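You operate a simulated robot arm through the tools that you are given. There is no shell and no other tool. Be economical: measure what you need, move in short steps, check, and stop when the job is done.

The job below is to be done with a simulated robot arm. You get a single attempt, and the scene is never put back.

TASK
Fetch the white carton and set it on the black table. Then take the red cloth and leave it on the second shelf from the bottom of the green rack. Then open the teal drawer of the goods table, put the white clip from the inside of the teal drawer of the goods table on the yellow card and shut the drawer again. Then close the extras door. Then open the orange drawer, put the purple cloth on the beige table away in the inside of the orange drawer, then shut the drawer. Then open the red drawer of the purple table. Keep to this order.

Only the result counts: the job must be done as asked and must still hold three seconds after the hand-in. Knocking over, shifting, dropping, spilling or breaking anything else fails it. Flat cloth is picked up by pressing the open fingertips on it (5 to 10 N) and closing them slowly along it; thin cloth reads only 2 to 8 mm in the jaws.

THE ROBOT
A 7-joint arm with a two-finger parallel gripper on a trunk, on a base that drives. Base frame: it is fixed to the floor where the robot stands at the start and does not move with it; the origin is under the middle of the robot, x ahead of it, y to its left, z up. Readings come in m, rad, newtons and seconds.
With the tool pointing down near the work surface it reaches from about 0.14 to 0.68 m from the robot's upright axis, wherever it stands. Its first joint turns from -2.897 to 2.897 rad. Places, roughly: black table [0.5, -1.4, 0.8]; extras door [-5.3, 1.1, 0.4]; inside of the orange drawer [0.4, -0.7, 0.6]; orange drawer [0.3, -0.7, 0.6]; purple cloth (9x6x3 cm) [-2, 1.4, 0.8]; red cloth (10x6x4 cm) [0.8, 1.7, 1.1]; red drawer of the purple table [-5.4, -3.3, 0.6]; second shelf of the green rack [0.6, 0.2, 0.5]; teal drawer of the goods table [-7.4, -3.3, 0.6]; white carton (15x6x5 cm) [0.6, -0.2, 0.5]; white clip (3x3x4 cm) [-7.3, -3.3, 0.6]; yellow card [-9.25, -3.25, 0.75]. Payload 1.57 kg.
The TCP is the grasp point between the finger pads, 0.03 m short of the fingertips. In the tool frame z runs along the fingers and y along their closing line. Largest opening 0.08 m; finger width 0.017, thickness 0.012; the body of the gripper, 0.04 by 0.082 m, starts 0.08 m behind the TCP.
Orientation is that of the tool frame in the base frame, as a unit quaternion [w, x, y, z]. With the fingers straight down and closing along the base's y, the tool's x points along the base's -x, its y along +y and its z along -z.

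THE INTERFACE
- The arm moves only by the tool arm_command. Its argument "motion" is a list of rows, each a list of 3 entries, a list of its own where there are three numbers: the shift along the base's x, y, z in m, then the turn, a rotation vector about the base's x, y, z in rad, then the gripper command, from -1 (fully open) to 1 (shut), values between in proportion. In form: [[[x, y, z], [wx, wy, wz], jaw], ...]. A call has 1 to 20 rows; each row is the pose to reach, as a shift and turn from the pose commanded when the call began. A row lasts 0.2 s, in which the tool goes at most 0.05 m and 0.15 rad; a call with a longer step from one row to the next is refused whole, and so is a gripper value outside its range. Where a pose cannot be reached the arm comes as near as it can. A force on the tool above 40 N (or 10 N above the force at the start of the call, whichever is more), or a blocked arm, ends the call early, and 0.2 s more pass. Each finger travels about 0.072 m/s and halts on what it meets, pressing with about 25 N; the grip force reading is that of the motor and also rises with nothing between the fingers. The clock runs only during rows and for 0.2 s after the last one: add rows that repeat a pose to give the fingers time. It gives the time, the measured TCP pose, the force on the tool (base axes), the opening and the grip force at its end, in the units of the frame above (readings bear some noise), with the torque about the TCP (base axes, N m) and any sound that the robot's microphone picked up.
- Cameras (640 x 400 px; columns grow to the right, rows downward): "scene" is now at [-0.0456, 0.0855, 1.3641]; the picture's right is [-0.77, -0.64, 0.00], its down [-0.53, 0.64, -0.56] and it looks along [0.35, -0.43, -0.83] (base axes); focal length 271 px, centre (320, 200). "wrist" rides on the gripper at [0.072, -0.007, -0.122] in the tool frame; the picture's right is [0.09, 1.00, 0.00], its down [-0.84, 0.08, -0.54] and it looks along [-0.54, 0.05, 0.84] (tool axes); focal length 238 px, centre (320, 200). There is no depth. A picture from a camera that has moved, and an enlarged one, comes with that camera's place and axes in the base frame and with its lens.
- camera(camera): a new picture of that camera. The clock stands still meanwhile.
- move_column(by): slides the trunk up (or, below 0, down) by that many m; the arm and the scene camera ride with it, the base frame stays. It gives what a move gives, with no picture.
- roll_base(legs): drives the robot by 1 to 6 legs, each [ahead, left, turn to the left] in m, m and rad, along the robot's own axes; the way and the turn of a leg run together, so that a leg with both is an arc; at most 1.5 m and 3.142 rad a leg. The arm and the cameras ride along, it lands a little off, and it stops where it bumps. It gives what a move gives.
- head_to(pan, tilt): turns the head with the scene camera to pan (to the left, within 1.501 rad either way) and tilt (down, from -0.506 to 1.204), counted from straight ahead of the robot. It gives what a move gives.
- close_up(camera, box): a new picture of the part [left, top, right, bottom] of that camera's present view, enlarged. The clock stands still meanwhile.
- finish_job(): hands the job in; it is judged then, once.

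Go step by step. Nothing tells you exact positions but the pictures and the camera data: compare them with the known pose of the tool, close in by small moves and look again before you grip or let go. The budget is 207 turns and 180 pictures, counting those below and the enlarged ones. Unless the task says otherwise, let go and move clear before handing in, and close with one line.

The tools are called after "Call:" as name(argument=value, ...) on one line, values as JSON. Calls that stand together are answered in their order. arm_command: Moves the arm, as the interface text tells. Its arguments: {"type":"object","properties":{"motion":{"type":"array"}},"required":["motion"]} The other tools are called the same way: move_column (by) slides the trunk up or down; roll_base (legs) drives the base; head_to (pan, tilt) turns the head that bears the scene camera; camera (camera) takes a picture; close_up (camera, box) takes an enlarged picture of a part of a camera's view; finish_job () hands the job in.

At the start:

```text
time: 0.0
position: [0.315, -0.3147, 0.8721]
ee_rot: [-0.001, 0.0, 1.0, 0.0]
wrist_force: [0.3, 0.0, 0.6]
ft_torque: [-0.03, -0.02, -0.02]
opening: 0.0802
gripper_force: 0.0
trunk travel left (down, up): [-0.05, 0.065]
robot x, y, heading: [-0.0017, -0.0017, 0.001]
head pan, tilt: [-0.881, 0.979]
```

scene: 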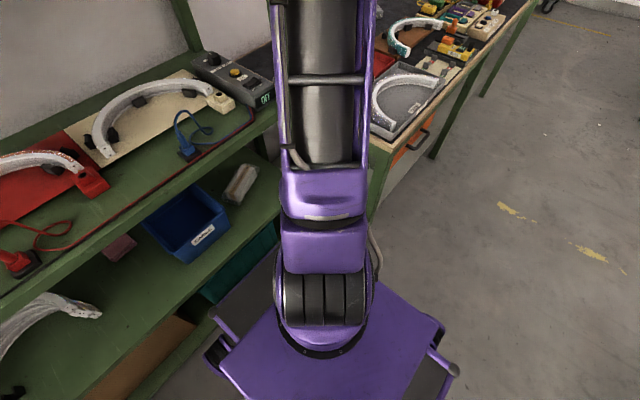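
wrist: 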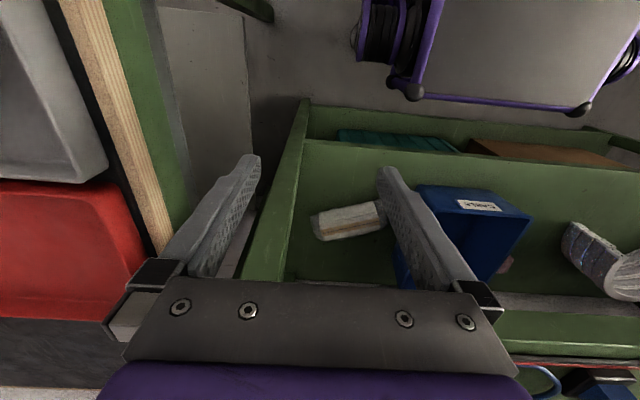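

I see the green rack ahead of me, with the white carton lying on its shelf beside a blue bin. I look around first to get the layout.

Call:
head_to(pan=-0.3, tilt=0.8)

Call:
camera(camera="scene")

Call:
head_to(pan=-1.3, tilt=0.5)

Call:
camera(camera="scene")

Call:
head_to(pan=1.0, tilt=0.5)

Call:
camera(camera="scene")

```text
time: 1.0
position: [0.3149, -0.3167, 0.8732]
ee_rot: [0.0, 0.0, 1.0, 0.0]
wrist_force: [0.0, 0.1, -0.2]
ft_torque: [0.02, 0.03, -0.02]
opening: 0.0801
gripper_force: 0.1
trunk travel left (down, up): [-0.05, 0.065]
robot x, y, heading: [0.0039, -0.0009, -0.002]
head pan, tilt: [-0.3, 0.799]
```

```text
177 pictures are left
camera scene: at [-0.0137, 0.1164, 1.3778], right [-0.3, -0.95, 0.0], down [-0.68, 0.21, -0.7], along [0.67, -0.21, -0.72], focal length 271 px, centre (320, 200)
```

scene: 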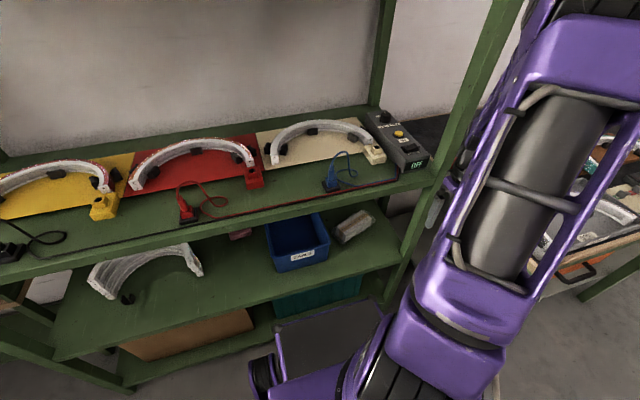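

```text
time: 2.3
position: [0.3152, -0.3154, 0.8724]
ee_rot: [0.001, 0.001, 1.0, 0.0]
wrist_force: [-0.1, 0.1, -0.2]
ft_torque: [-0.02, 0.0, 0.02]
opening: 0.0801
gripper_force: 0.2
trunk travel left (down, up): [-0.05, 0.065]
robot x, y, heading: [-0.0014, 0.0013, -0.001]
head pan, tilt: [-1.3, 0.499]
```

```text
176 pictures are left
camera scene: at [-0.0663, 0.0526, 1.4037], right [-0.96, -0.27, 0.0], down [-0.13, 0.46, -0.88], along [0.24, -0.85, -0.48], focal length 271 px, centre (320, 200)
```

scene: 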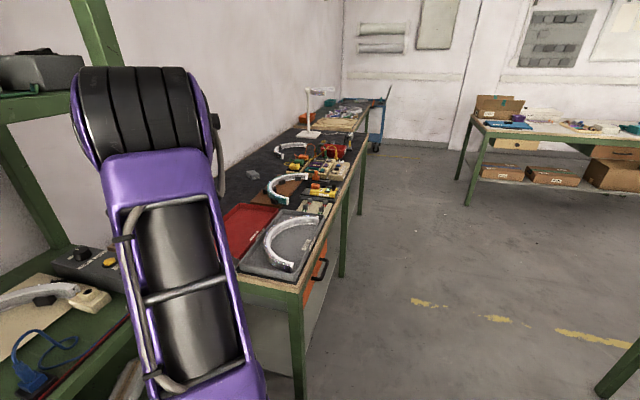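

```text
time: 4.4
position: [0.3147, -0.3158, 0.8734]
ee_rot: [0.0, 0.0, 1.0, 0.0]
wrist_force: [0.4, 1.2, -0.4]
ft_torque: [-0.02, 0.02, 0.01]
opening: 0.0798
gripper_force: 0.1
trunk travel left (down, up): [-0.05, 0.065]
robot x, y, heading: [0.0012, -0.002, -0.0]
head pan, tilt: [1.0, 0.499]
```

```text
175 pictures are left
camera scene: at [-0.0415, 0.2168, 1.4038], right [0.84, -0.54, 0.0], down [-0.26, -0.4, -0.88], along [0.47, 0.74, -0.48], focal length 271 px, centre (320, 200)
```

scene: 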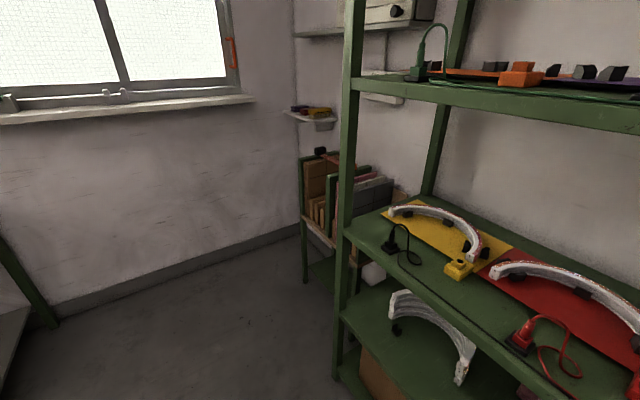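

The carton lies deep under the next shelf, so I must reach in from the front with the gripper pitched forward and the camera on top. I back off and turn the tool about its axis to see if the wrist allows it.

Call:
roll_base(legs=[[-0.3, 0, 0]])

Call:
arm_command(motion=[[[0, 0, 0], [0, 0, 0.15], -1], [[0, 0, 0], [0, 0, 0.3], -1], [[0, 0, 0], [0, 0, 0.45], -1], [[0, 0, 0], [0, 0, 0.6], -1], [[0, 0, 0], [0, 0, 0.75], -1], [[0, 0, 0], [0, 0, 0.9], -1], [[0, 0, 0], [0, 0, 1.05], -1], [[0, 0, 0], [0, 0, 1.2], -1], [[0, 0, 0], [0, 0, 1.35], -1], [[0, 0, 0], [0, 0, 1.5], -1]])

Call:
head_to(pan=-0.2, tilt=0.6)

Call:
camera(camera="scene")

```text
time: 6.5
position: [0.0115, -0.3152, 0.8726]
ee_rot: [0.0, 0.002, 1.0, 0.0]
wrist_force: [0.9, 0.8, -0.1]
ft_torque: [-0.02, 0.01, -0.01]
opening: 0.0797
gripper_force: 0.0
trunk travel left (down, up): [-0.05, 0.065]
robot x, y, heading: [-0.3013, 0.002, -0.004]
head pan, tilt: [1.0, 0.499]
```

```text
time: 8.7
position: [0.0111, -0.3164, 0.8709]
ee_rot: [0.0, -0.682, 0.731, 0.001]
wrist_force: [-0.3, -0.9, -0.4]
ft_torque: [-0.02, 0.0, 0.0]
opening: 0.08
gripper_force: 0.0
trunk travel left (down, up): [-0.05, 0.065]
robot x, y, heading: [-0.3032, -0.0004, -0.006]
head pan, tilt: [1.0, 0.499]
```

```text
time: 10.1
position: [0.0116, -0.3149, 0.8718]
ee_rot: [0.001, -0.68, 0.733, 0.0]
wrist_force: [0.1, 0.5, 0.1]
ft_torque: [-0.01, -0.02, -0.01]
opening: 0.0802
gripper_force: 0.1
trunk travel left (down, up): [-0.05, 0.065]
robot x, y, heading: [-0.3043, -0.0012, -0.006]
head pan, tilt: [-0.201, 0.6]
```

```text
174 pictures are left
camera scene: at [-0.3053, 0.1234, 1.3947], right [-0.2, -0.98, 0.0], down [-0.55, 0.11, -0.83], along [0.81, -0.17, -0.56], focal length 271 px, centre (320, 200)
```

scene: 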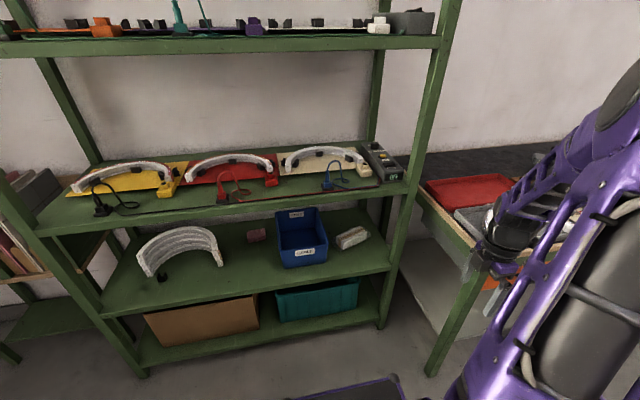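

The turn works so far. I finish it, then look closely at the carton and its surroundings.

Call:
arm_command(motion=[[[0, 0, 0], [0, 0, 0.15], -1], [[0, 0, 0], [0, 0, 0.3], -1], [[0, 0, 0], [0, 0, 0.45], -1], [[0, 0, 0], [0, 0, 0.6], -1], [[0, 0, 0], [0, 0, 0.75], -1], [[0, 0, 0], [0, 0, 0.9], -1], [[0, 0, 0], [0, 0, 1.05], -1], [[0, 0, 0], [0, 0, 1.2], -1], [[0, 0, 0], [0, 0, 1.35], -1], [[0, 0, 0], [0, 0, 1.5], -1], [[0, 0, 0], [0, 0, 1.64], -1]])

Call:
close_up(camera="scene", box=[220, 140, 440, 340])

Call:
close_up(camera="scene", box=[0, 0, 440, 275])

```text
time: 12.4
position: [0.0121, -0.3165, 0.8731]
ee_rot: [0.001, 1.0, -0.003, 0.001]
wrist_force: [0.4, -0.7, -0.7]
ft_torque: [-0.02, 0.01, 0.02]
opening: 0.0801
gripper_force: 0.1
trunk travel left (down, up): [-0.05, 0.065]
robot x, y, heading: [-0.3017, -0.0014, -0.006]
head pan, tilt: [-0.201, 0.6]
```

```text
2.00 times, centred on (330, 240) of scene
camera zoom: at [-0.3052, 0.1236, 1.3947], right [-0.2, -0.98, 0.0], down [-0.55, 0.11, -0.83], along [0.81, -0.17, -0.56], focal length 541 px, centre (300, 120)
```

zoom: 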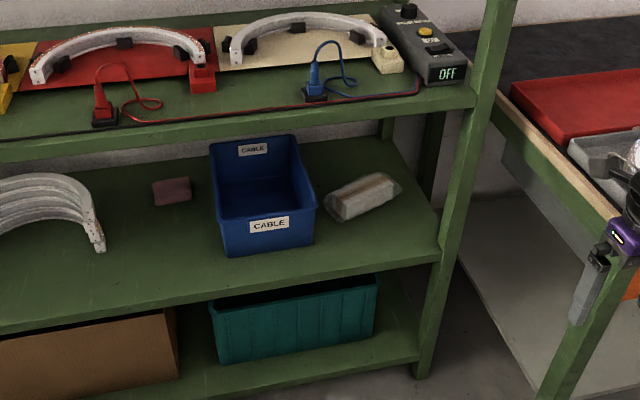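

```text
1.45 times, centred on (220, 138) of scene
camera zoom: at [-0.3052, 0.1236, 1.3947], right [-0.2, -0.98, 0.0], down [-0.55, 0.11, -0.83], along [0.81, -0.17, -0.56], focal length 394 px, centre (466, 291)
```

zoom: 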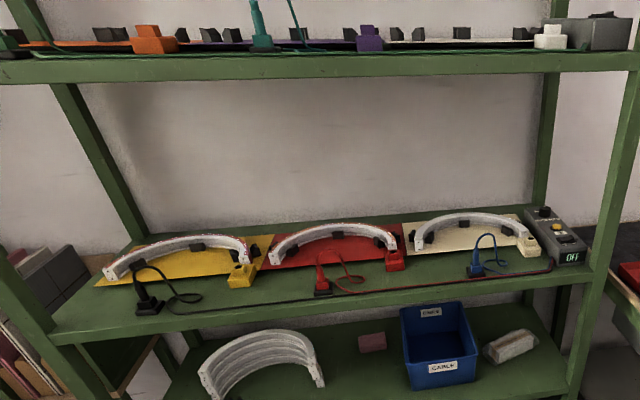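

The carton is centred near (0.635, -0.24), its long axis about 71° off my x axis. I will turn it by pushing its right end back with closed fingertips, then grip it from the front; first I pitch the tool forward.

Call:
arm_command(motion=[[[0.02, 0, 0], [0, -0.13, 0], -1], [[0.04, 0, 0], [0, -0.26, 0], -1], [[0.06, 0, 0], [0, -0.39, 0], -1], [[0.08, 0, 0], [0, -0.52, 0], 0], [[0.1, 0, 0], [0, -0.65, 0], 1], [[0.12, 0, 0], [0, -0.78, 0], 1], [[0.14, 0, 0], [0, -0.91, 0], 1], [[0.15, 0.02, -0.03], [0, -1.04, 0], 1], [[0.16, 0.04, -0.06], [0, -1.17, 0], 1], [[0.16, 0.04, -0.1], [0, -1.22, 0], 1], [[0.16, 0.04, -0.14], [0, -1.22, 0], 1], [[0.16, 0.04, -0.18], [0, -1.22, 0], 1], [[0.16, 0.04, -0.22], [0, -1.22, 0], 1], [[0.16, 0.04, -0.26], [0, -1.22, 0], 1], [[0.16, 0.04, -0.3], [0, -1.22, 0], 1]])

Call:
camera(camera="wrist")

Call:
camera(camera="scene")

```text
time: 15.7
position: [0.1601, -0.3111, 0.6204]
ee_rot: [-0.013, 0.826, 0.006, 0.563]
wrist_force: [-0.6, 0.1, 0.8]
ft_torque: [-0.01, 0.03, 0.01]
opening: 0.0001
gripper_force: 21.5
out of reach, approached as far as the arm can: row 13, 14, 15
trunk travel left (down, up): [-0.05, 0.065]
robot x, y, heading: [-0.3028, 0.0034, -0.002]
head pan, tilt: [-0.201, 0.6]
```

```text
171 pictures are left
camera wrist: at [0.0714, -0.3097, 0.7312], right [0.06, -1.0, 0.07], down [-0.81, -0.09, -0.58], along [0.59, -0.02, -0.81], focal length 238 px, centre (320, 200)
```

wrist: 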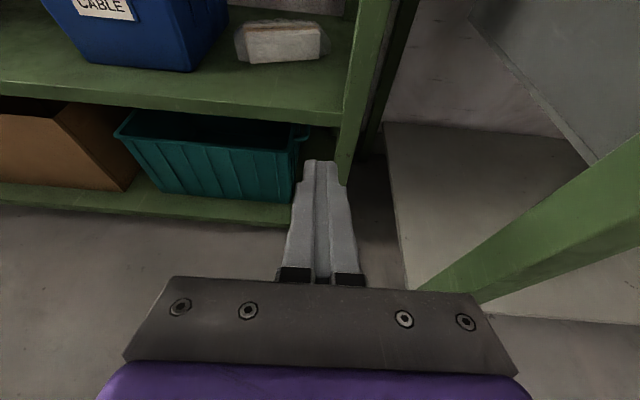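

```text
170 pictures are left
camera scene: at [-0.3054, 0.1234, 1.3947], right [-0.2, -0.98, 0.0], down [-0.55, 0.11, -0.83], along [0.81, -0.17, -0.56], focal length 271 px, centre (320, 200)
```

scene: 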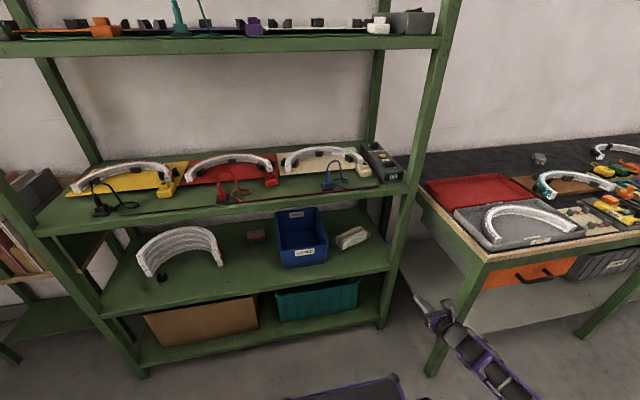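

The wrist picture puts the shelf top near z = 0.50 and the carton's front face from about (0.55, -0.155) to (0.60, -0.295). I lower the trunk and drive closer.

Call:
move_column(by=-0.05)

Call:
roll_base(legs=[[0.17, 0.06, 0]])

Call:
camera(camera="wrist")

Call:
camera(camera="scene")

```text
time: 16.6
position: [0.1602, -0.312, 0.5699]
ee_rot: [-0.014, 0.827, 0.006, 0.563]
wrist_force: [0.5, 0.0, 0.6]
ft_torque: [0.0, -0.02, 0.03]
opening: 0.0
gripper_force: 21.8
trunk travel left (down, up): [0.0, 0.115]
robot x, y, heading: [-0.3014, -0.0014, -0.003]
head pan, tilt: [-0.201, 0.6]
```

```text
time: 18.1
position: [0.3234, -0.2528, 0.5714]
ee_rot: [-0.014, 0.827, 0.006, 0.562]
wrist_force: [0.2, -0.4, 0.9]
ft_torque: [0.03, 0.01, 0.03]
opening: 0.0001
gripper_force: 21.4
trunk travel left (down, up): [0.0, 0.115]
robot x, y, heading: [-0.1413, 0.0621, -0.006]
head pan, tilt: [-0.201, 0.6]
```

```text
169 pictures are left
camera wrist: at [0.2352, -0.251, 0.6814], right [0.06, -1.0, 0.07], down [-0.81, -0.09, -0.58], along [0.59, -0.02, -0.81], focal length 238 px, centre (320, 200)
```

wrist: 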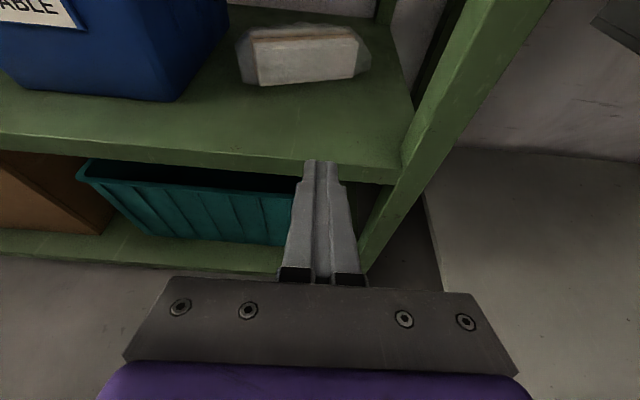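

```text
168 pictures are left
camera scene: at [-0.1414, 0.1822, 1.3447], right [-0.2, -0.98, 0.0], down [-0.55, 0.12, -0.83], along [0.81, -0.17, -0.56], focal length 271 px, centre (320, 200)
```

scene: 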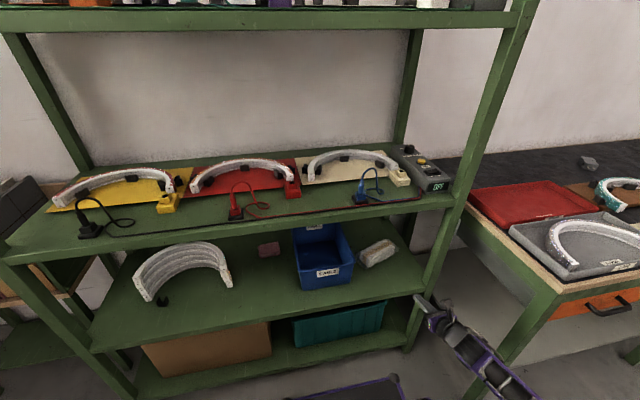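

The carton is now clearly seen: centre about (0.608, -0.217), shelf top near z 0.50, right post inner face near y -0.345. I yaw the tool a little to the right to clear the post and move to a pre-push point.

Call:
arm_command(motion=[[[0, 0, 0], [0, 0, -0.12], 1], [[0.02, 0, 0], [0, 0, -0.24], 1], [[0.05, -0.01, -0.01], [0, 0, -0.38], 1], [[0.08, -0.015, -0.02], [0, 0, -0.38], 1], [[0.11, -0.02, -0.03], [0, 0, -0.38], 1]])

Call:
camera(camera="wrist")

```text
time: 19.1
position: [0.3842, -0.3416, 0.6284]
ee_rot: [0.063, 0.835, -0.139, 0.529]
wrist_force: [-43.2, 17.5, 20.9]
ft_torque: [0.12, -0.43, 0.59]
opening: 0.0
gripper_force: 21.4
out of reach, approached as far as the arm can: row 1, 2, 3, 4, 5
trunk travel left (down, up): [0.0, 0.115]
robot x, y, heading: [-0.1393, 0.0598, -0.01]
head pan, tilt: [-0.201, 0.6]
stopped in row 5: the force on the tool passed its limit at 206 N (the readings are from after the stop); the commanded pose is now the measured one
```

```text
167 pictures are left
camera wrist: at [0.3078, -0.3185, 0.7464], right [-0.26, -0.96, 0.04], down [-0.83, 0.2, -0.52], along [0.5, -0.17, -0.85], focal length 238 px, centre (320, 200)
```

wrist: 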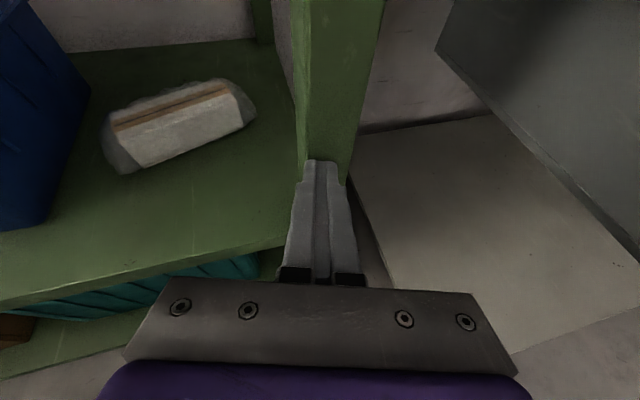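

The arm could not follow near its body and touched the post; I back off at once, away to the left.

Call:
arm_command(motion=[[[-0.03, 0.0, 0], [0, 0, 0], 1], [[-0.06, 0.0, 0], [0, 0, 0], 1], [[-0.08, 0.03, 0], [0, 0, 0], 1], [[-0.08, 0.07, 0], [0, 0, 0], 1], [[-0.08, 0.1, 0], [0, 0, 0], 1]])

Call:
camera(camera="scene")

```text
time: 20.3
position: [0.2986, -0.2748, 0.6524]
ee_rot: [0.053, 0.842, -0.135, 0.52]
wrist_force: [-0.2, 0.2, -0.3]
ft_torque: [0.01, -0.05, 0.02]
opening: 0.0
gripper_force: 22.1
out of reach, approached as far as the arm can: row 3, 4, 5
trunk travel left (down, up): [0.0, 0.115]
robot x, y, heading: [-0.1392, 0.0582, -0.009]
head pan, tilt: [-0.201, 0.6]
```

```text
166 pictures are left
camera scene: at [-0.1415, 0.1823, 1.3447], right [-0.21, -0.98, 0.0], down [-0.55, 0.12, -0.83], along [0.81, -0.17, -0.56], focal length 271 px, centre (320, 200)
```

scene: 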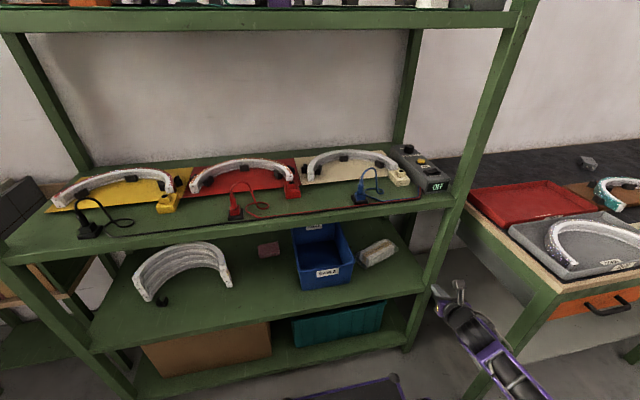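

Nothing in the rack has moved. I back the base and see if the pose works with the arm extended more.

Call:
roll_base(legs=[[-0.25, 0, 0]])

Call:
arm_command(motion=[[[0.03, 0.03, 0], [0, 0, 0], 1], [[0.06, 0.06, 0], [0, 0, 0], 1], [[0.1, 0.08, 0], [0, 0, 0], 1], [[0.14, 0.1, 0], [0, 0, 0], 1], [[0.18, 0.1, 0], [0, 0, 0], 1], [[0.22, 0.1, 0], [0, 0, 0], 1]])

Call:
head_to(pan=-0.5, tilt=1.0)

Call:
camera(camera="scene")

```text
time: 22.1
position: [0.0457, -0.2765, 0.653]
ee_rot: [0.055, 0.841, -0.138, 0.52]
wrist_force: [-0.1, -0.3, 0.8]
ft_torque: [-0.01, 0.04, -0.02]
opening: 0.0002
gripper_force: 21.2
trunk travel left (down, up): [0.0, 0.115]
robot x, y, heading: [-0.3886, 0.0655, -0.012]
head pan, tilt: [-0.201, 0.6]
```

```text
time: 23.5
position: [0.2731, -0.2009, 0.6795]
ee_rot: [0.044, 0.85, -0.134, 0.507]
wrist_force: [0.0, -0.6, -0.1]
ft_torque: [-0.01, -0.02, 0.02]
opening: 0.0
gripper_force: 21.1
out of reach, approached as far as the arm can: row 1, 2, 3, 4, 5, 6
trunk travel left (down, up): [0.0, 0.115]
robot x, y, heading: [-0.3875, 0.0659, -0.013]
head pan, tilt: [-0.201, 0.6]
```

```text
time: 24.4
position: [0.2733, -0.2005, 0.6794]
ee_rot: [0.043, 0.851, -0.133, 0.506]
wrist_force: [0.2, 0.1, 0.3]
ft_torque: [-0.02, -0.02, -0.03]
opening: 0.0
gripper_force: 21.5
trunk travel left (down, up): [0.0, 0.115]
robot x, y, heading: [-0.3876, 0.0633, -0.015]
head pan, tilt: [-0.499, 1.0]
```

```text
165 pictures are left
camera scene: at [-0.4171, 0.1693, 1.3127], right [-0.49, -0.87, 0.0], down [-0.73, 0.41, -0.54], along [0.47, -0.26, -0.84], focal length 271 px, centre (320, 200)
```

scene: 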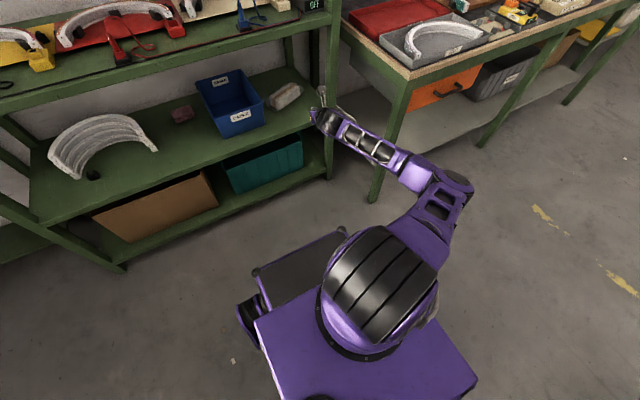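

The elbow has swung out to the right and a wrist limit is reached at this shallow pitch. Since the gap above the carton is about 0.36 m, I try a steeper pitch, near 45°, which should free the arm.

Call:
arm_command(motion=[[[0, 0, 0], [0.036, 0.145, 0], 1], [[0, 0, 0], [0.073, 0.29, 0], 1], [[0, 0, -0.03], [0.085, 0.34, 0], 1], [[0, 0, -0.06], [0.085, 0.34, 0], 1], [[0, 0, -0.09], [0.085, 0.34, 0], 1]])

```text
time: 25.6
position: [0.277, -0.2022, 0.588]
ee_rot: [0.042, 0.919, -0.148, 0.364]
wrist_force: [0.3, -0.3, 0.2]
ft_torque: [0.0, 0.01, 0.0]
opening: 0.0
gripper_force: 21.1
trunk travel left (down, up): [0.0, 0.115]
robot x, y, heading: [-0.389, 0.0643, -0.015]
head pan, tilt: [-0.499, 1.0]
```

With the 47° pitch the arm reaches freely. I drive forward so the tool enters above the shelf, left of the post.

Call:
roll_base(legs=[[0.2, 0, 0]])

Call:
camera(camera="wrist")

Call:
camera(camera="scene")

```text
time: 27.1
position: [0.4757, -0.2043, 0.5887]
ee_rot: [0.042, 0.918, -0.149, 0.364]
wrist_force: [-0.3, 0.1, -0.7]
ft_torque: [-0.01, -0.01, 0.01]
opening: 0.0
gripper_force: 21.6
trunk travel left (down, up): [0.0, 0.115]
robot x, y, heading: [-0.187, 0.0575, -0.014]
head pan, tilt: [-0.499, 1.0]
```

```text
164 pictures are left
camera wrist: at [0.4454, -0.1942, 0.7265], right [-0.24, -0.97, 0.03], down [-0.96, 0.23, -0.17], along [0.16, -0.07, -0.98], focal length 238 px, centre (320, 200)
```

wrist: 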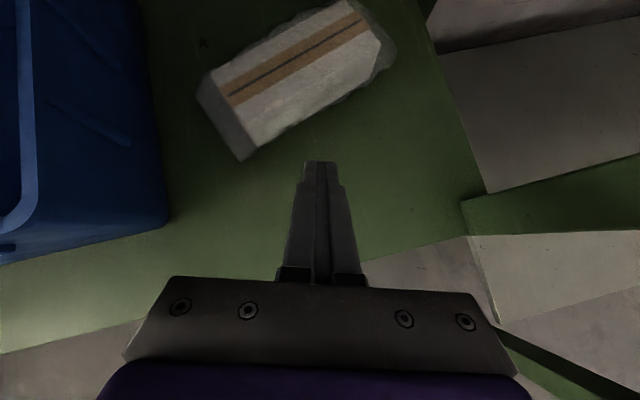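

```text
163 pictures are left
camera scene: at [-0.2189, 0.1669, 1.3127], right [-0.49, -0.87, 0.0], down [-0.73, 0.41, -0.54], along [0.47, -0.26, -0.84], focal length 271 px, centre (320, 200)
```

scene: 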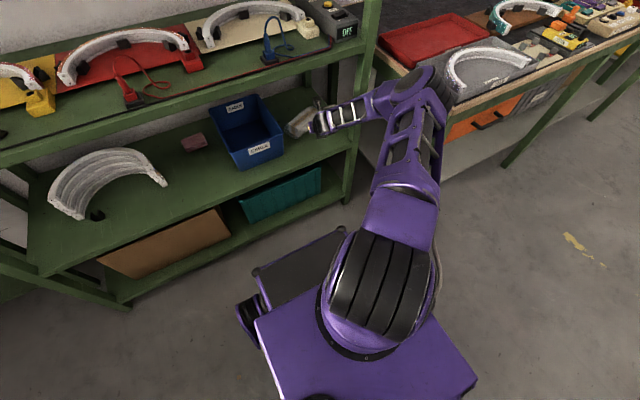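

From this near-vertical view the carton axis runs (0.572,-0.158) to (0.621,-0.283). I place the closed tips in front of its right end.

Call:
arm_command(motion=[[[0.02, -0.04, 0], [0, 0, 0], 1], [[0.04, -0.075, 0], [0, 0, 0], 1], [[0.064, -0.075, -0.02], [0, 0, 0], 1], [[0.064, -0.075, -0.044], [0, 0, 0], 1]])

Call:
camera(camera="wrist")

```text
time: 28.1
position: [0.5372, -0.2785, 0.5448]
ee_rot: [0.041, 0.919, -0.148, 0.364]
wrist_force: [0.4, 0.1, 0.1]
ft_torque: [-0.06, -0.02, 0.0]
opening: 0.0001
gripper_force: 21.2
trunk travel left (down, up): [0.0, 0.115]
robot x, y, heading: [-0.1914, 0.0566, -0.013]
head pan, tilt: [-0.499, 1.0]
```

```text
162 pictures are left
camera wrist: at [0.5078, -0.2676, 0.6834], right [-0.24, -0.97, 0.03], down [-0.96, 0.23, -0.18], along [0.16, -0.07, -0.98], focal length 238 px, centre (320, 200)
```

wrist: 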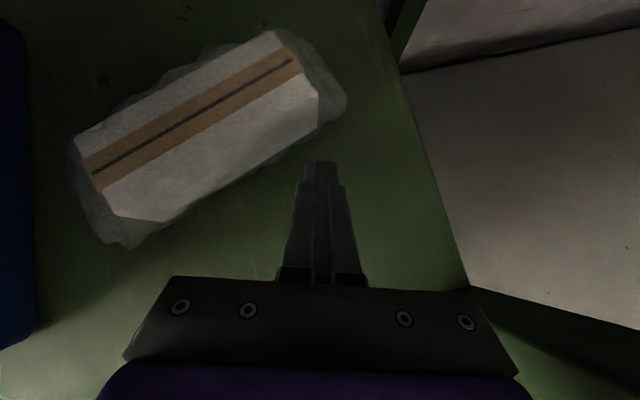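

The tips are in front of the carton's right end. I push slowly along +x.

Call:
arm_command(motion=[[[0.015, 0, 0], [0, 0, 0], 1], [[0.03, 0, 0], [0, 0, 0], 1], [[0.042, 0, 0], [0, 0, 0], 1], [[0.054, 0, 0], [0, 0, 0], 1], [[0.066, 0, 0], [0, 0, 0], 1], [[0.078, 0, 0], [0, 0, 0], 1], [[0.09, 0, 0], [0, 0, 0], 1]])

Call:
camera(camera="wrist")

```text
time: 29.8
position: [0.5694, -0.2719, 0.5471]
ee_rot: [0.041, 0.919, -0.148, 0.364]
wrist_force: [0.4, 0.2, -0.1]
ft_torque: [0.01, 0.0, 0.0]
opening: 0.0001
gripper_force: 21.3
out of reach, approached as far as the arm can: row 2, 3, 4, 5, 6, 7
trunk travel left (down, up): [0.0, 0.115]
robot x, y, heading: [-0.1933, 0.0607, -0.013]
head pan, tilt: [-0.499, 1.0]
```

```text
161 pictures are left
camera wrist: at [0.5393, -0.2618, 0.6858], right [-0.24, -0.97, 0.03], down [-0.96, 0.23, -0.17], along [0.16, -0.07, -0.98], focal length 238 px, centre (320, 200)
```

wrist: 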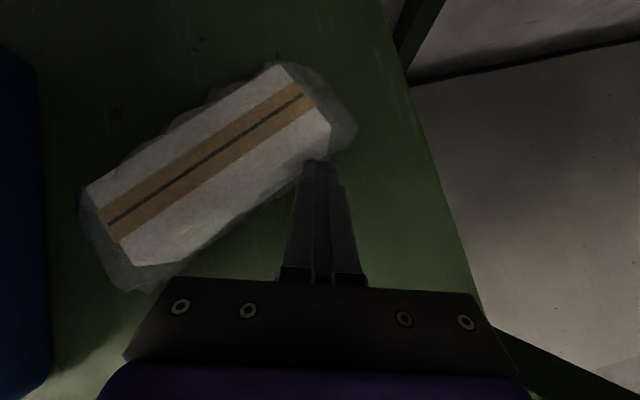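

The arm is at its reach, so I push with the base.

Call:
roll_base(legs=[[0.07, 0, 0]])

Call:
camera(camera="wrist")

```text
time: 30.8
position: [0.6389, -0.2722, 0.5483]
ee_rot: [0.041, 0.919, -0.147, 0.363]
wrist_force: [-0.1, 0.1, 0.5]
ft_torque: [-0.01, -0.02, 0.05]
opening: 0.0
gripper_force: 20.8
trunk travel left (down, up): [0.0, 0.115]
robot x, y, heading: [-0.1175, 0.0591, -0.016]
head pan, tilt: [-0.499, 1.0]
```

```text
160 pictures are left
camera wrist: at [0.6109, -0.2617, 0.6859], right [-0.24, -0.97, 0.03], down [-0.96, 0.23, -0.17], along [0.16, -0.07, -0.98], focal length 238 px, centre (320, 200)
```

wrist: 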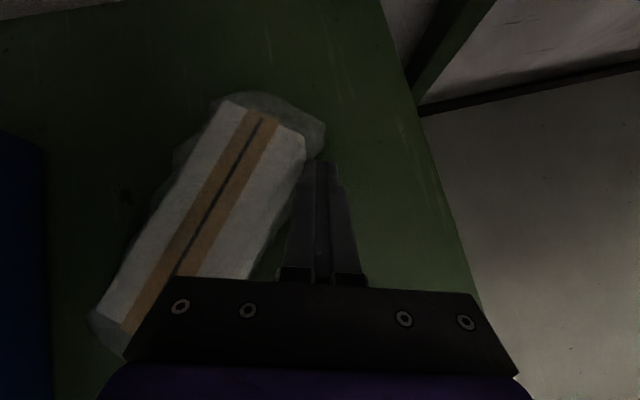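

The carton has turned to about -43°. A bit more push will bring it nearer to straight.

Call:
roll_base(legs=[[0.035, 0, 0]])

Call:
camera(camera="wrist")

```text
time: 31.6
position: [0.6759, -0.2721, 0.5482]
ee_rot: [0.042, 0.919, -0.149, 0.363]
wrist_force: [0.0, -0.8, 0.5]
ft_torque: [0.04, -0.02, 0.01]
opening: 0.0
gripper_force: 21.5
trunk travel left (down, up): [0.0, 0.115]
robot x, y, heading: [-0.0837, 0.0609, -0.01]
head pan, tilt: [-0.499, 1.0]
```

```text
159 pictures are left
camera wrist: at [0.6465, -0.2613, 0.6859], right [-0.24, -0.97, 0.03], down [-0.96, 0.23, -0.17], along [0.16, -0.07, -0.98], focal length 238 px, centre (320, 200)
```

wrist: 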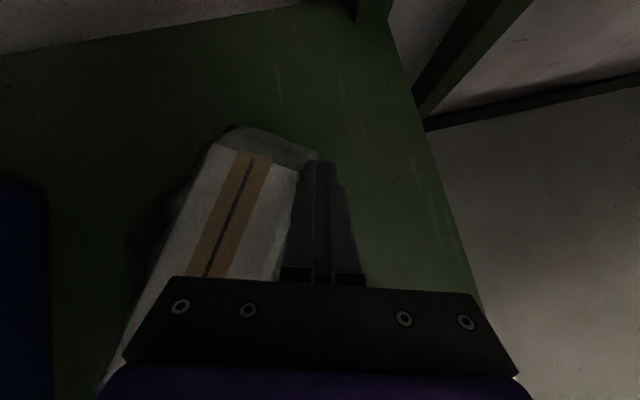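

The carton now lies at about -31°, centre (0.644,-0.203). I lift the tips, open, and line up above it.

Call:
arm_command(motion=[[[-0.02, -0.005, 0.02], [0, 0, 0], 1], [[-0.03, 0.0, 0.05], [0, 0, 0], 1], [[-0.04, 0.03, 0.07], [0, 0, -0.1], 0], [[-0.06, 0.06, 0.07], [0, 0, -0.2], -1], [[-0.09, 0.085, 0.07], [0, 0, -0.27], -1], [[-0.09, 0.085, 0.07], [0, 0, -0.27], -1]])

Call:
camera(camera="wrist")

```text
time: 33.2
position: [0.5237, -0.2308, 0.5958]
ee_rot: [0.117, 0.89, -0.307, 0.316]
wrist_force: [0.3, 0.5, -0.2]
ft_torque: [0.0, 0.01, -0.01]
opening: 0.0798
gripper_force: 0.1
trunk travel left (down, up): [0.0, 0.115]
robot x, y, heading: [-0.0861, 0.0601, -0.013]
head pan, tilt: [-0.499, 1.0]
stopped in row 6: the arm was blocked; the commanded pose is now the measured one
```

```text
158 pictures are left
camera wrist: at [0.5107, -0.2102, 0.7354], right [-0.56, -0.82, 0.07], down [-0.82, 0.55, -0.11], along [0.05, -0.12, -0.99], focal length 238 px, centre (320, 200)
```

wrist: 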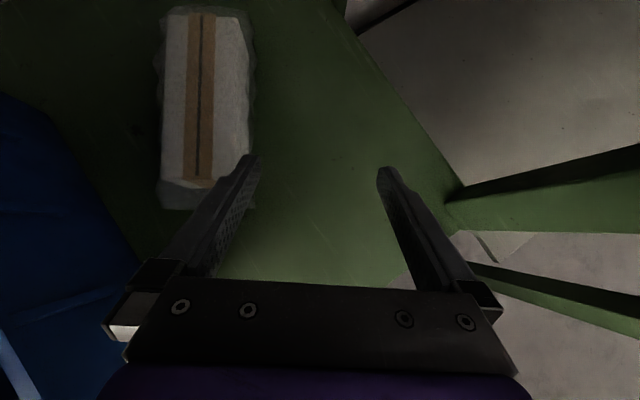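

The arm got blocked somewhere, though the tool is already aligned with the carton. I look at the arm before moving on.

Call:
camera(camera="scene")

Call:
head_to(pan=-0.5, tilt=0.6)

Call:
camera(camera="scene")

```text
157 pictures are left
camera scene: at [-0.1169, 0.1641, 1.3153], right [-0.5, -0.87, 0.0], down [-0.73, 0.42, -0.54], along [0.47, -0.27, -0.84], focal length 271 px, centre (320, 200)
```

scene: 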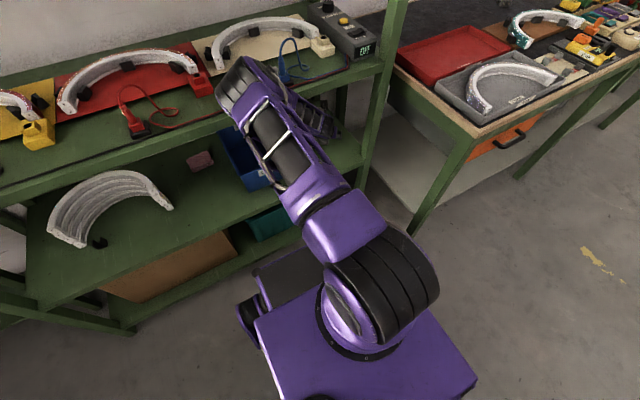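

```text
time: 34.1
position: [0.5254, -0.2281, 0.5952]
ee_rot: [0.116, 0.89, -0.306, 0.318]
wrist_force: [-0.6, -0.4, 0.4]
ft_torque: [0.0, -0.01, 0.0]
opening: 0.0801
gripper_force: 0.0
trunk travel left (down, up): [0.0, 0.115]
robot x, y, heading: [-0.0855, 0.0559, -0.02]
head pan, tilt: [-0.499, 0.6]
```

```text
156 pictures are left
camera scene: at [-0.1016, 0.1547, 1.3447], right [-0.49, -0.87, 0.0], down [-0.49, 0.28, -0.83], along [0.72, -0.41, -0.56], focal length 271 px, centre (320, 200)
```

scene: 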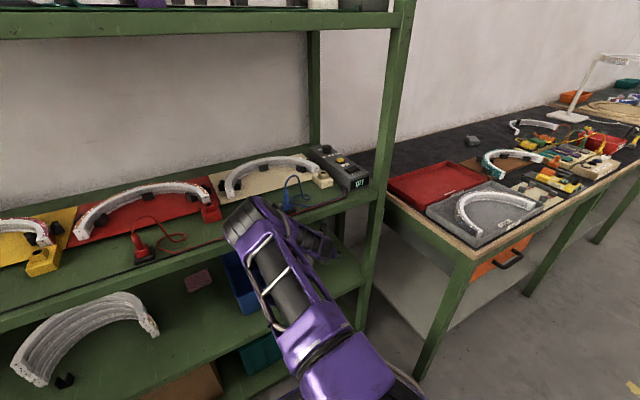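

The elbow has swung up against the front edge of the third shelf. I roll straight back to free it and will reach in with a more extended arm.

Call:
roll_base(legs=[[-0.15, 0, 0]])

Call:
arm_command(motion=[[[0.0, 0.0, 0.0], [0, 0, 0], -1]])

Call:
camera(camera="scene")

Call:
camera(camera="wrist")

```text
time: 35.5
position: [0.3828, -0.2227, 0.5933]
ee_rot: [0.116, 0.891, -0.304, 0.318]
wrist_force: [1.2, 0.1, 0.1]
ft_torque: [0.0, 0.01, 0.01]
opening: 0.0797
gripper_force: 0.0
trunk travel left (down, up): [0.0, 0.115]
robot x, y, heading: [-0.2299, 0.0641, -0.019]
head pan, tilt: [-0.499, 0.6]
```

```text
time: 35.9
position: [0.3837, -0.2236, 0.5931]
ee_rot: [0.116, 0.891, -0.304, 0.317]
wrist_force: [-0.1, -0.3, -0.1]
ft_torque: [0.0, -0.04, -0.04]
opening: 0.08
gripper_force: 0.0
trunk travel left (down, up): [0.0, 0.115]
robot x, y, heading: [-0.232, 0.0582, -0.021]
head pan, tilt: [-0.499, 0.6]
```

```text
155 pictures are left
camera scene: at [-0.244, 0.159, 1.3447], right [-0.49, -0.87, 0.0], down [-0.49, 0.28, -0.83], along [0.72, -0.41, -0.56], focal length 271 px, centre (320, 200)
```

scene: 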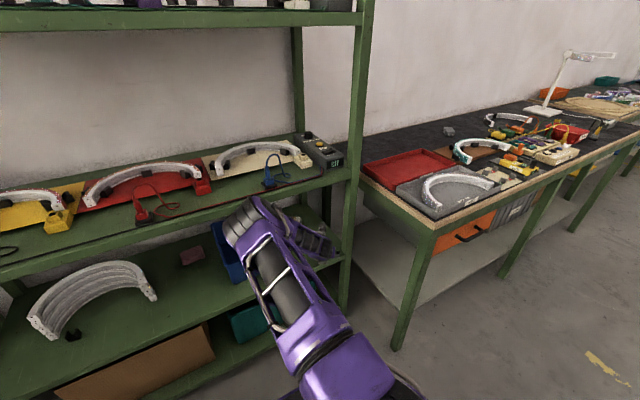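

```text
154 pictures are left
camera wrist: at [0.3688, -0.2033, 0.7324], right [-0.56, -0.83, 0.07], down [-0.83, 0.55, -0.11], along [0.05, -0.12, -0.99], focal length 238 px, centre (320, 200)
```

wrist: 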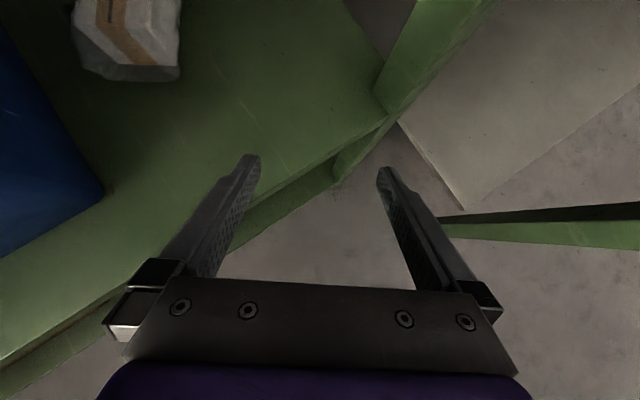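

I extend the arm further in this position, so the elbow stays low, and then will drive it in.

Call:
arm_command(motion=[[[0.035, 0.01, 0.005], [0, 0, 0.02], -1], [[0.07, 0.02, 0.007], [0, 0, 0.04], -1], [[0.105, 0.03, 0.01], [0, 0, 0.07], -1], [[0.136, 0.034, 0.012], [0, 0, 0.07], -1]])

Call:
camera(camera="scene")

Call:
camera(camera="wrist")

```text
time: 36.9
position: [0.516, -0.1893, 0.6065]
ee_rot: [0.106, 0.901, -0.273, 0.322]
wrist_force: [-0.1, -0.6, 0.0]
ft_torque: [-0.02, 0.03, -0.01]
opening: 0.0803
gripper_force: 0.0
trunk travel left (down, up): [0.0, 0.115]
robot x, y, heading: [-0.2284, 0.0616, -0.018]
head pan, tilt: [-0.499, 0.6]
```

```text
153 pictures are left
camera scene: at [-0.2441, 0.1591, 1.3447], right [-0.49, -0.87, 0.0], down [-0.49, 0.28, -0.83], along [0.72, -0.41, -0.56], focal length 271 px, centre (320, 200)
```

scene: 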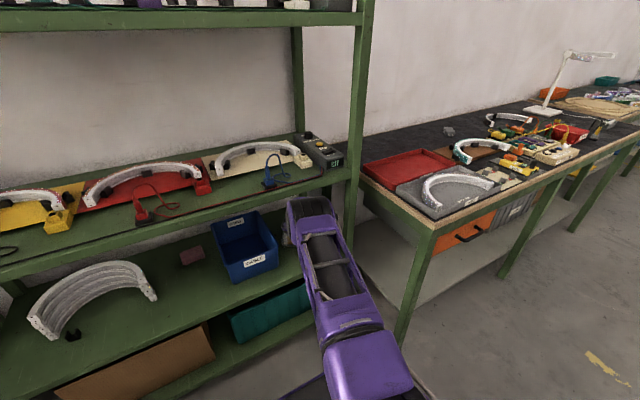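

```text
152 pictures are left
camera wrist: at [0.5021, -0.1697, 0.7464], right [-0.5, -0.86, 0.07], down [-0.86, 0.49, -0.11], along [0.06, -0.12, -0.99], focal length 238 px, centre (320, 200)
```

wrist: 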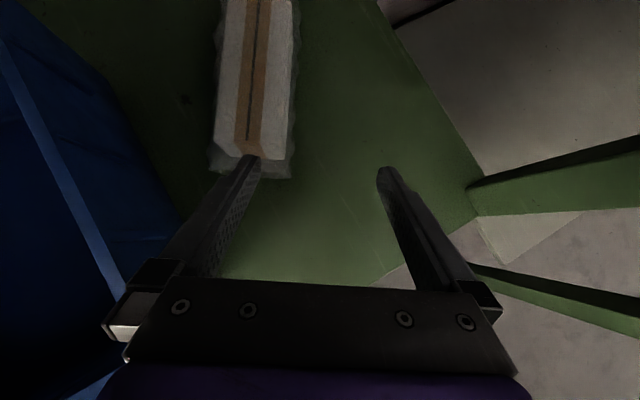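

The elbow now lies low and clear. I drive forward 0.11 m above the carton.

Call:
roll_base(legs=[[0.11, 0, 0]])

Call:
camera(camera="wrist")

```text
time: 38.1
position: [0.5712, -0.1906, 0.5787]
ee_rot: [0.102, 0.909, -0.278, 0.294]
wrist_force: [-18.0, 11.6, 91.6]
ft_torque: [2.9, -2.44, 0.44]
opening: 0.0779
gripper_force: 0.0
trunk travel left (down, up): [0.0, 0.115]
robot x, y, heading: [-0.1401, 0.0586, -0.022]
head pan, tilt: [-0.499, 0.6]
stopped in leg 1: the force on the tool passed its limit at 76 N (the readings are from after the stop); the commanded pose is now the measured one
```

```text
151 pictures are left
camera wrist: at [0.5646, -0.1752, 0.7179], right [-0.5, -0.86, 0.08], down [-0.86, 0.5, -0.05], along [0.01, -0.1, -1.0], focal length 238 px, centre (320, 200)
```

wrist: 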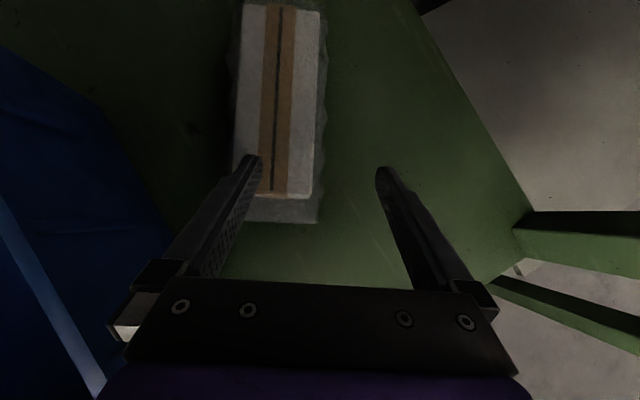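

The left finger came down on the carton while the forearm likely met the shelf above. I back out a little and look.

Call:
roll_base(legs=[[-0.07, 0, 0]])

Call:
head_to(pan=-0.45, tilt=0.85)

Call:
camera(camera="scene")

Call:
camera(camera="wrist")

```text
time: 39.1
position: [0.5103, -0.1909, 0.5781]
ee_rot: [0.107, 0.908, -0.279, 0.294]
wrist_force: [-16.1, 10.1, 59.2]
ft_torque: [1.94, -1.43, 0.77]
opening: 0.0774
gripper_force: 0.0
trunk travel left (down, up): [0.0, 0.115]
robot x, y, heading: [-0.2051, 0.0661, -0.023]
head pan, tilt: [-0.499, 0.6]
```

```text
time: 39.9
position: [0.5134, -0.1919, 0.5779]
ee_rot: [0.106, 0.908, -0.279, 0.294]
wrist_force: [5.4, -4.6, 23.2]
ft_torque: [0.59, -0.97, -0.28]
opening: 0.0796
gripper_force: 0.0
trunk travel left (down, up): [0.0, 0.115]
robot x, y, heading: [-0.2046, 0.0612, -0.021]
head pan, tilt: [-0.45, 0.85]
```

```text
150 pictures are left
camera scene: at [-0.226, 0.169, 1.3239], right [-0.46, -0.89, 0.0], down [-0.67, 0.34, -0.66], along [0.59, -0.3, -0.75], focal length 271 px, centre (320, 200)
```

scene: 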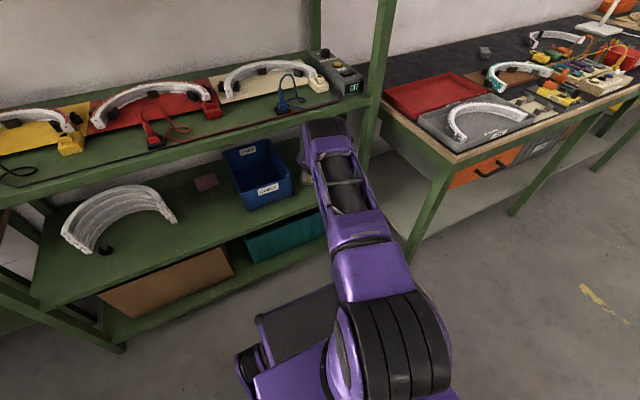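

```text
149 pictures are left
camera wrist: at [0.5066, -0.1764, 0.7183], right [-0.5, -0.86, 0.08], down [-0.86, 0.5, -0.06], along [0.01, -0.1, -0.99], focal length 238 px, centre (320, 200)
```

wrist: 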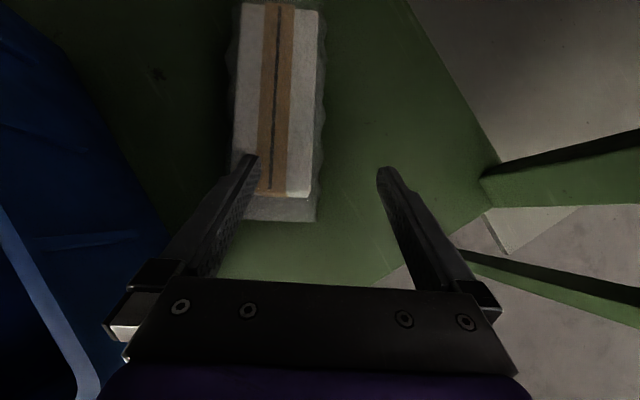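

The press dragged the carton along with the finger, now centred near (0.589,-0.202). That is useful: I drag it further toward the front the same way.

Call:
roll_base(legs=[[-0.08, 0, 0]])

Call:
camera(camera="wrist")

```text
time: 41.0
position: [0.4318, -0.1876, 0.5717]
ee_rot: [0.105, 0.91, -0.277, 0.29]
wrist_force: [-0.1, -0.3, -0.2]
ft_torque: [0.01, -0.01, 0.0]
opening: 0.0797
gripper_force: 0.1
trunk travel left (down, up): [0.0, 0.115]
robot x, y, heading: [-0.2853, 0.0641, -0.018]
head pan, tilt: [-0.45, 0.85]
```

```text
148 pictures are left
camera wrist: at [0.4255, -0.1717, 0.7125], right [-0.5, -0.86, 0.09], down [-0.87, 0.5, -0.05], along [0.0, -0.1, -1.0], focal length 238 px, centre (320, 200)
```

wrist: 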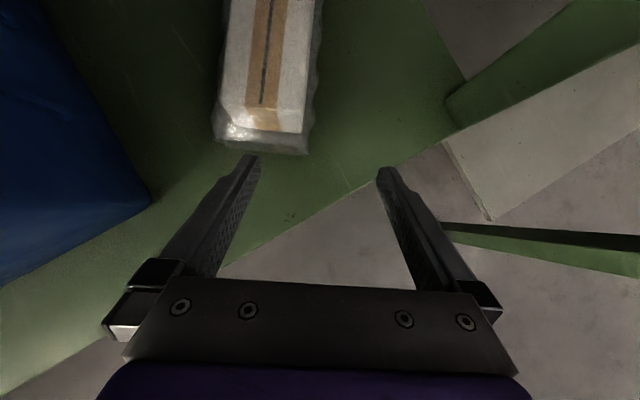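

The carton came forward to about (0.558,-0.224), axis -35°. I flatten the pitch a little for overhead clearance, then move in again above it and centred.

Call:
arm_command(motion=[[[0, 0, 0.01], [-0.06, -0.08, 0], -1], [[0.01, 0.0, 0.015], [-0.12, -0.16, 0], -1], [[0.03, 0.0, 0.018], [-0.13, -0.18, 0], -1], [[0.03, -0.01, 0.018], [-0.13, -0.18, 0], -1]])

Call:
camera(camera="wrist")

```text
time: 42.0
position: [0.4623, -0.1958, 0.5913]
ee_rot: [0.139, 0.872, -0.266, 0.388]
wrist_force: [0.1, 0.2, -0.2]
ft_torque: [-0.08, 0.0, 0.02]
opening: 0.0799
gripper_force: 0.2
trunk travel left (down, up): [0.0, 0.115]
robot x, y, heading: [-0.2877, 0.0644, -0.02]
head pan, tilt: [-0.45, 0.85]
```

```text
147 pictures are left
camera wrist: at [0.4321, -0.1618, 0.7253], right [-0.52, -0.85, 0.1], down [-0.84, 0.48, -0.27], along [0.18, -0.23, -0.96], focal length 238 px, centre (320, 200)
```

wrist: 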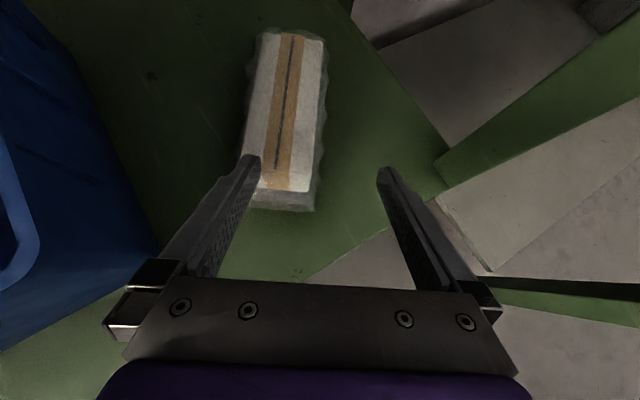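

Aligned in yaw. I shift the base by the needed 0.083 ahead and 0.02 right, staying above the carton.

Call:
roll_base(legs=[[0.083, -0.018, 0]])

Call:
camera(camera="wrist")

```text
time: 43.0
position: [0.5449, -0.2143, 0.5912]
ee_rot: [0.139, 0.872, -0.265, 0.388]
wrist_force: [0.1, 0.4, 0.0]
ft_torque: [0.02, 0.01, 0.01]
opening: 0.0799
gripper_force: 0.0
trunk travel left (down, up): [0.0, 0.115]
robot x, y, heading: [-0.2034, 0.0435, -0.014]
head pan, tilt: [-0.45, 0.85]
```

```text
146 pictures are left
camera wrist: at [0.5144, -0.1802, 0.7252], right [-0.52, -0.85, 0.11], down [-0.84, 0.48, -0.27], along [0.18, -0.23, -0.96], focal length 238 px, centre (320, 200)
```

wrist: 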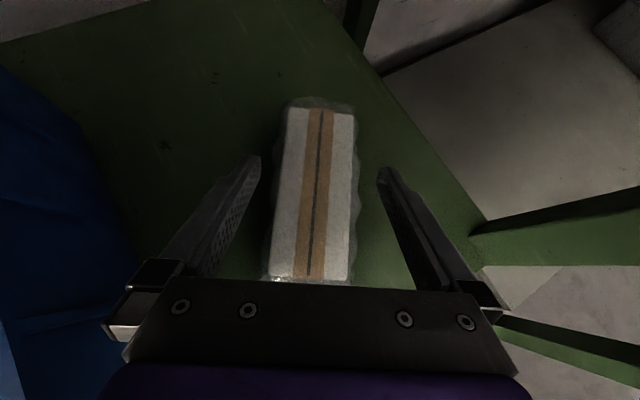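

Well centred. I descend and close on the carton.

Call:
arm_command(motion=[[[0, 0, -0.02], [0, 0, 0], -1], [[0, 0, -0.04], [0, 0, 0], -1], [[0, 0, -0.058], [0, 0, 0], -1], [[0, 0, -0.058], [0, 0, 0], 0], [[0, 0, -0.058], [0, 0, 0], 1], [[0, 0, -0.058], [0, 0, 0], 1]])

Call:
camera(camera="wrist")

```text
time: 44.4
position: [0.5453, -0.2158, 0.5325]
ee_rot: [0.14, 0.871, -0.266, 0.388]
wrist_force: [0.1, -1.4, 0.0]
ft_torque: [-0.03, -0.11, 0.01]
opening: 0.058
gripper_force: 25.4
trunk travel left (down, up): [0.0, 0.115]
robot x, y, heading: [-0.2031, 0.0458, -0.019]
head pan, tilt: [-0.45, 0.85]
```

```text
145 pictures are left
camera wrist: at [0.5145, -0.1812, 0.6674], right [-0.52, -0.85, 0.11], down [-0.84, 0.48, -0.27], along [0.18, -0.23, -0.96], focal length 238 px, centre (320, 200)
```

wrist: 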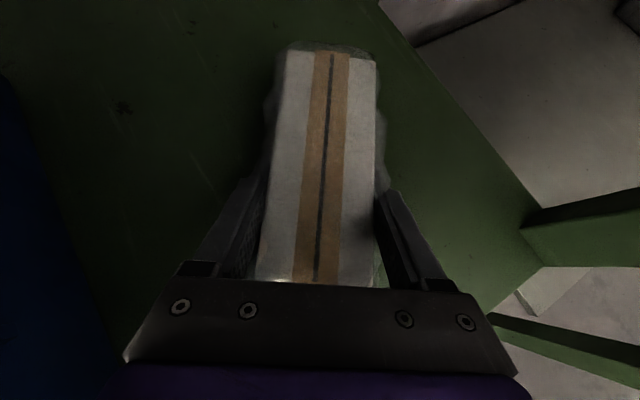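

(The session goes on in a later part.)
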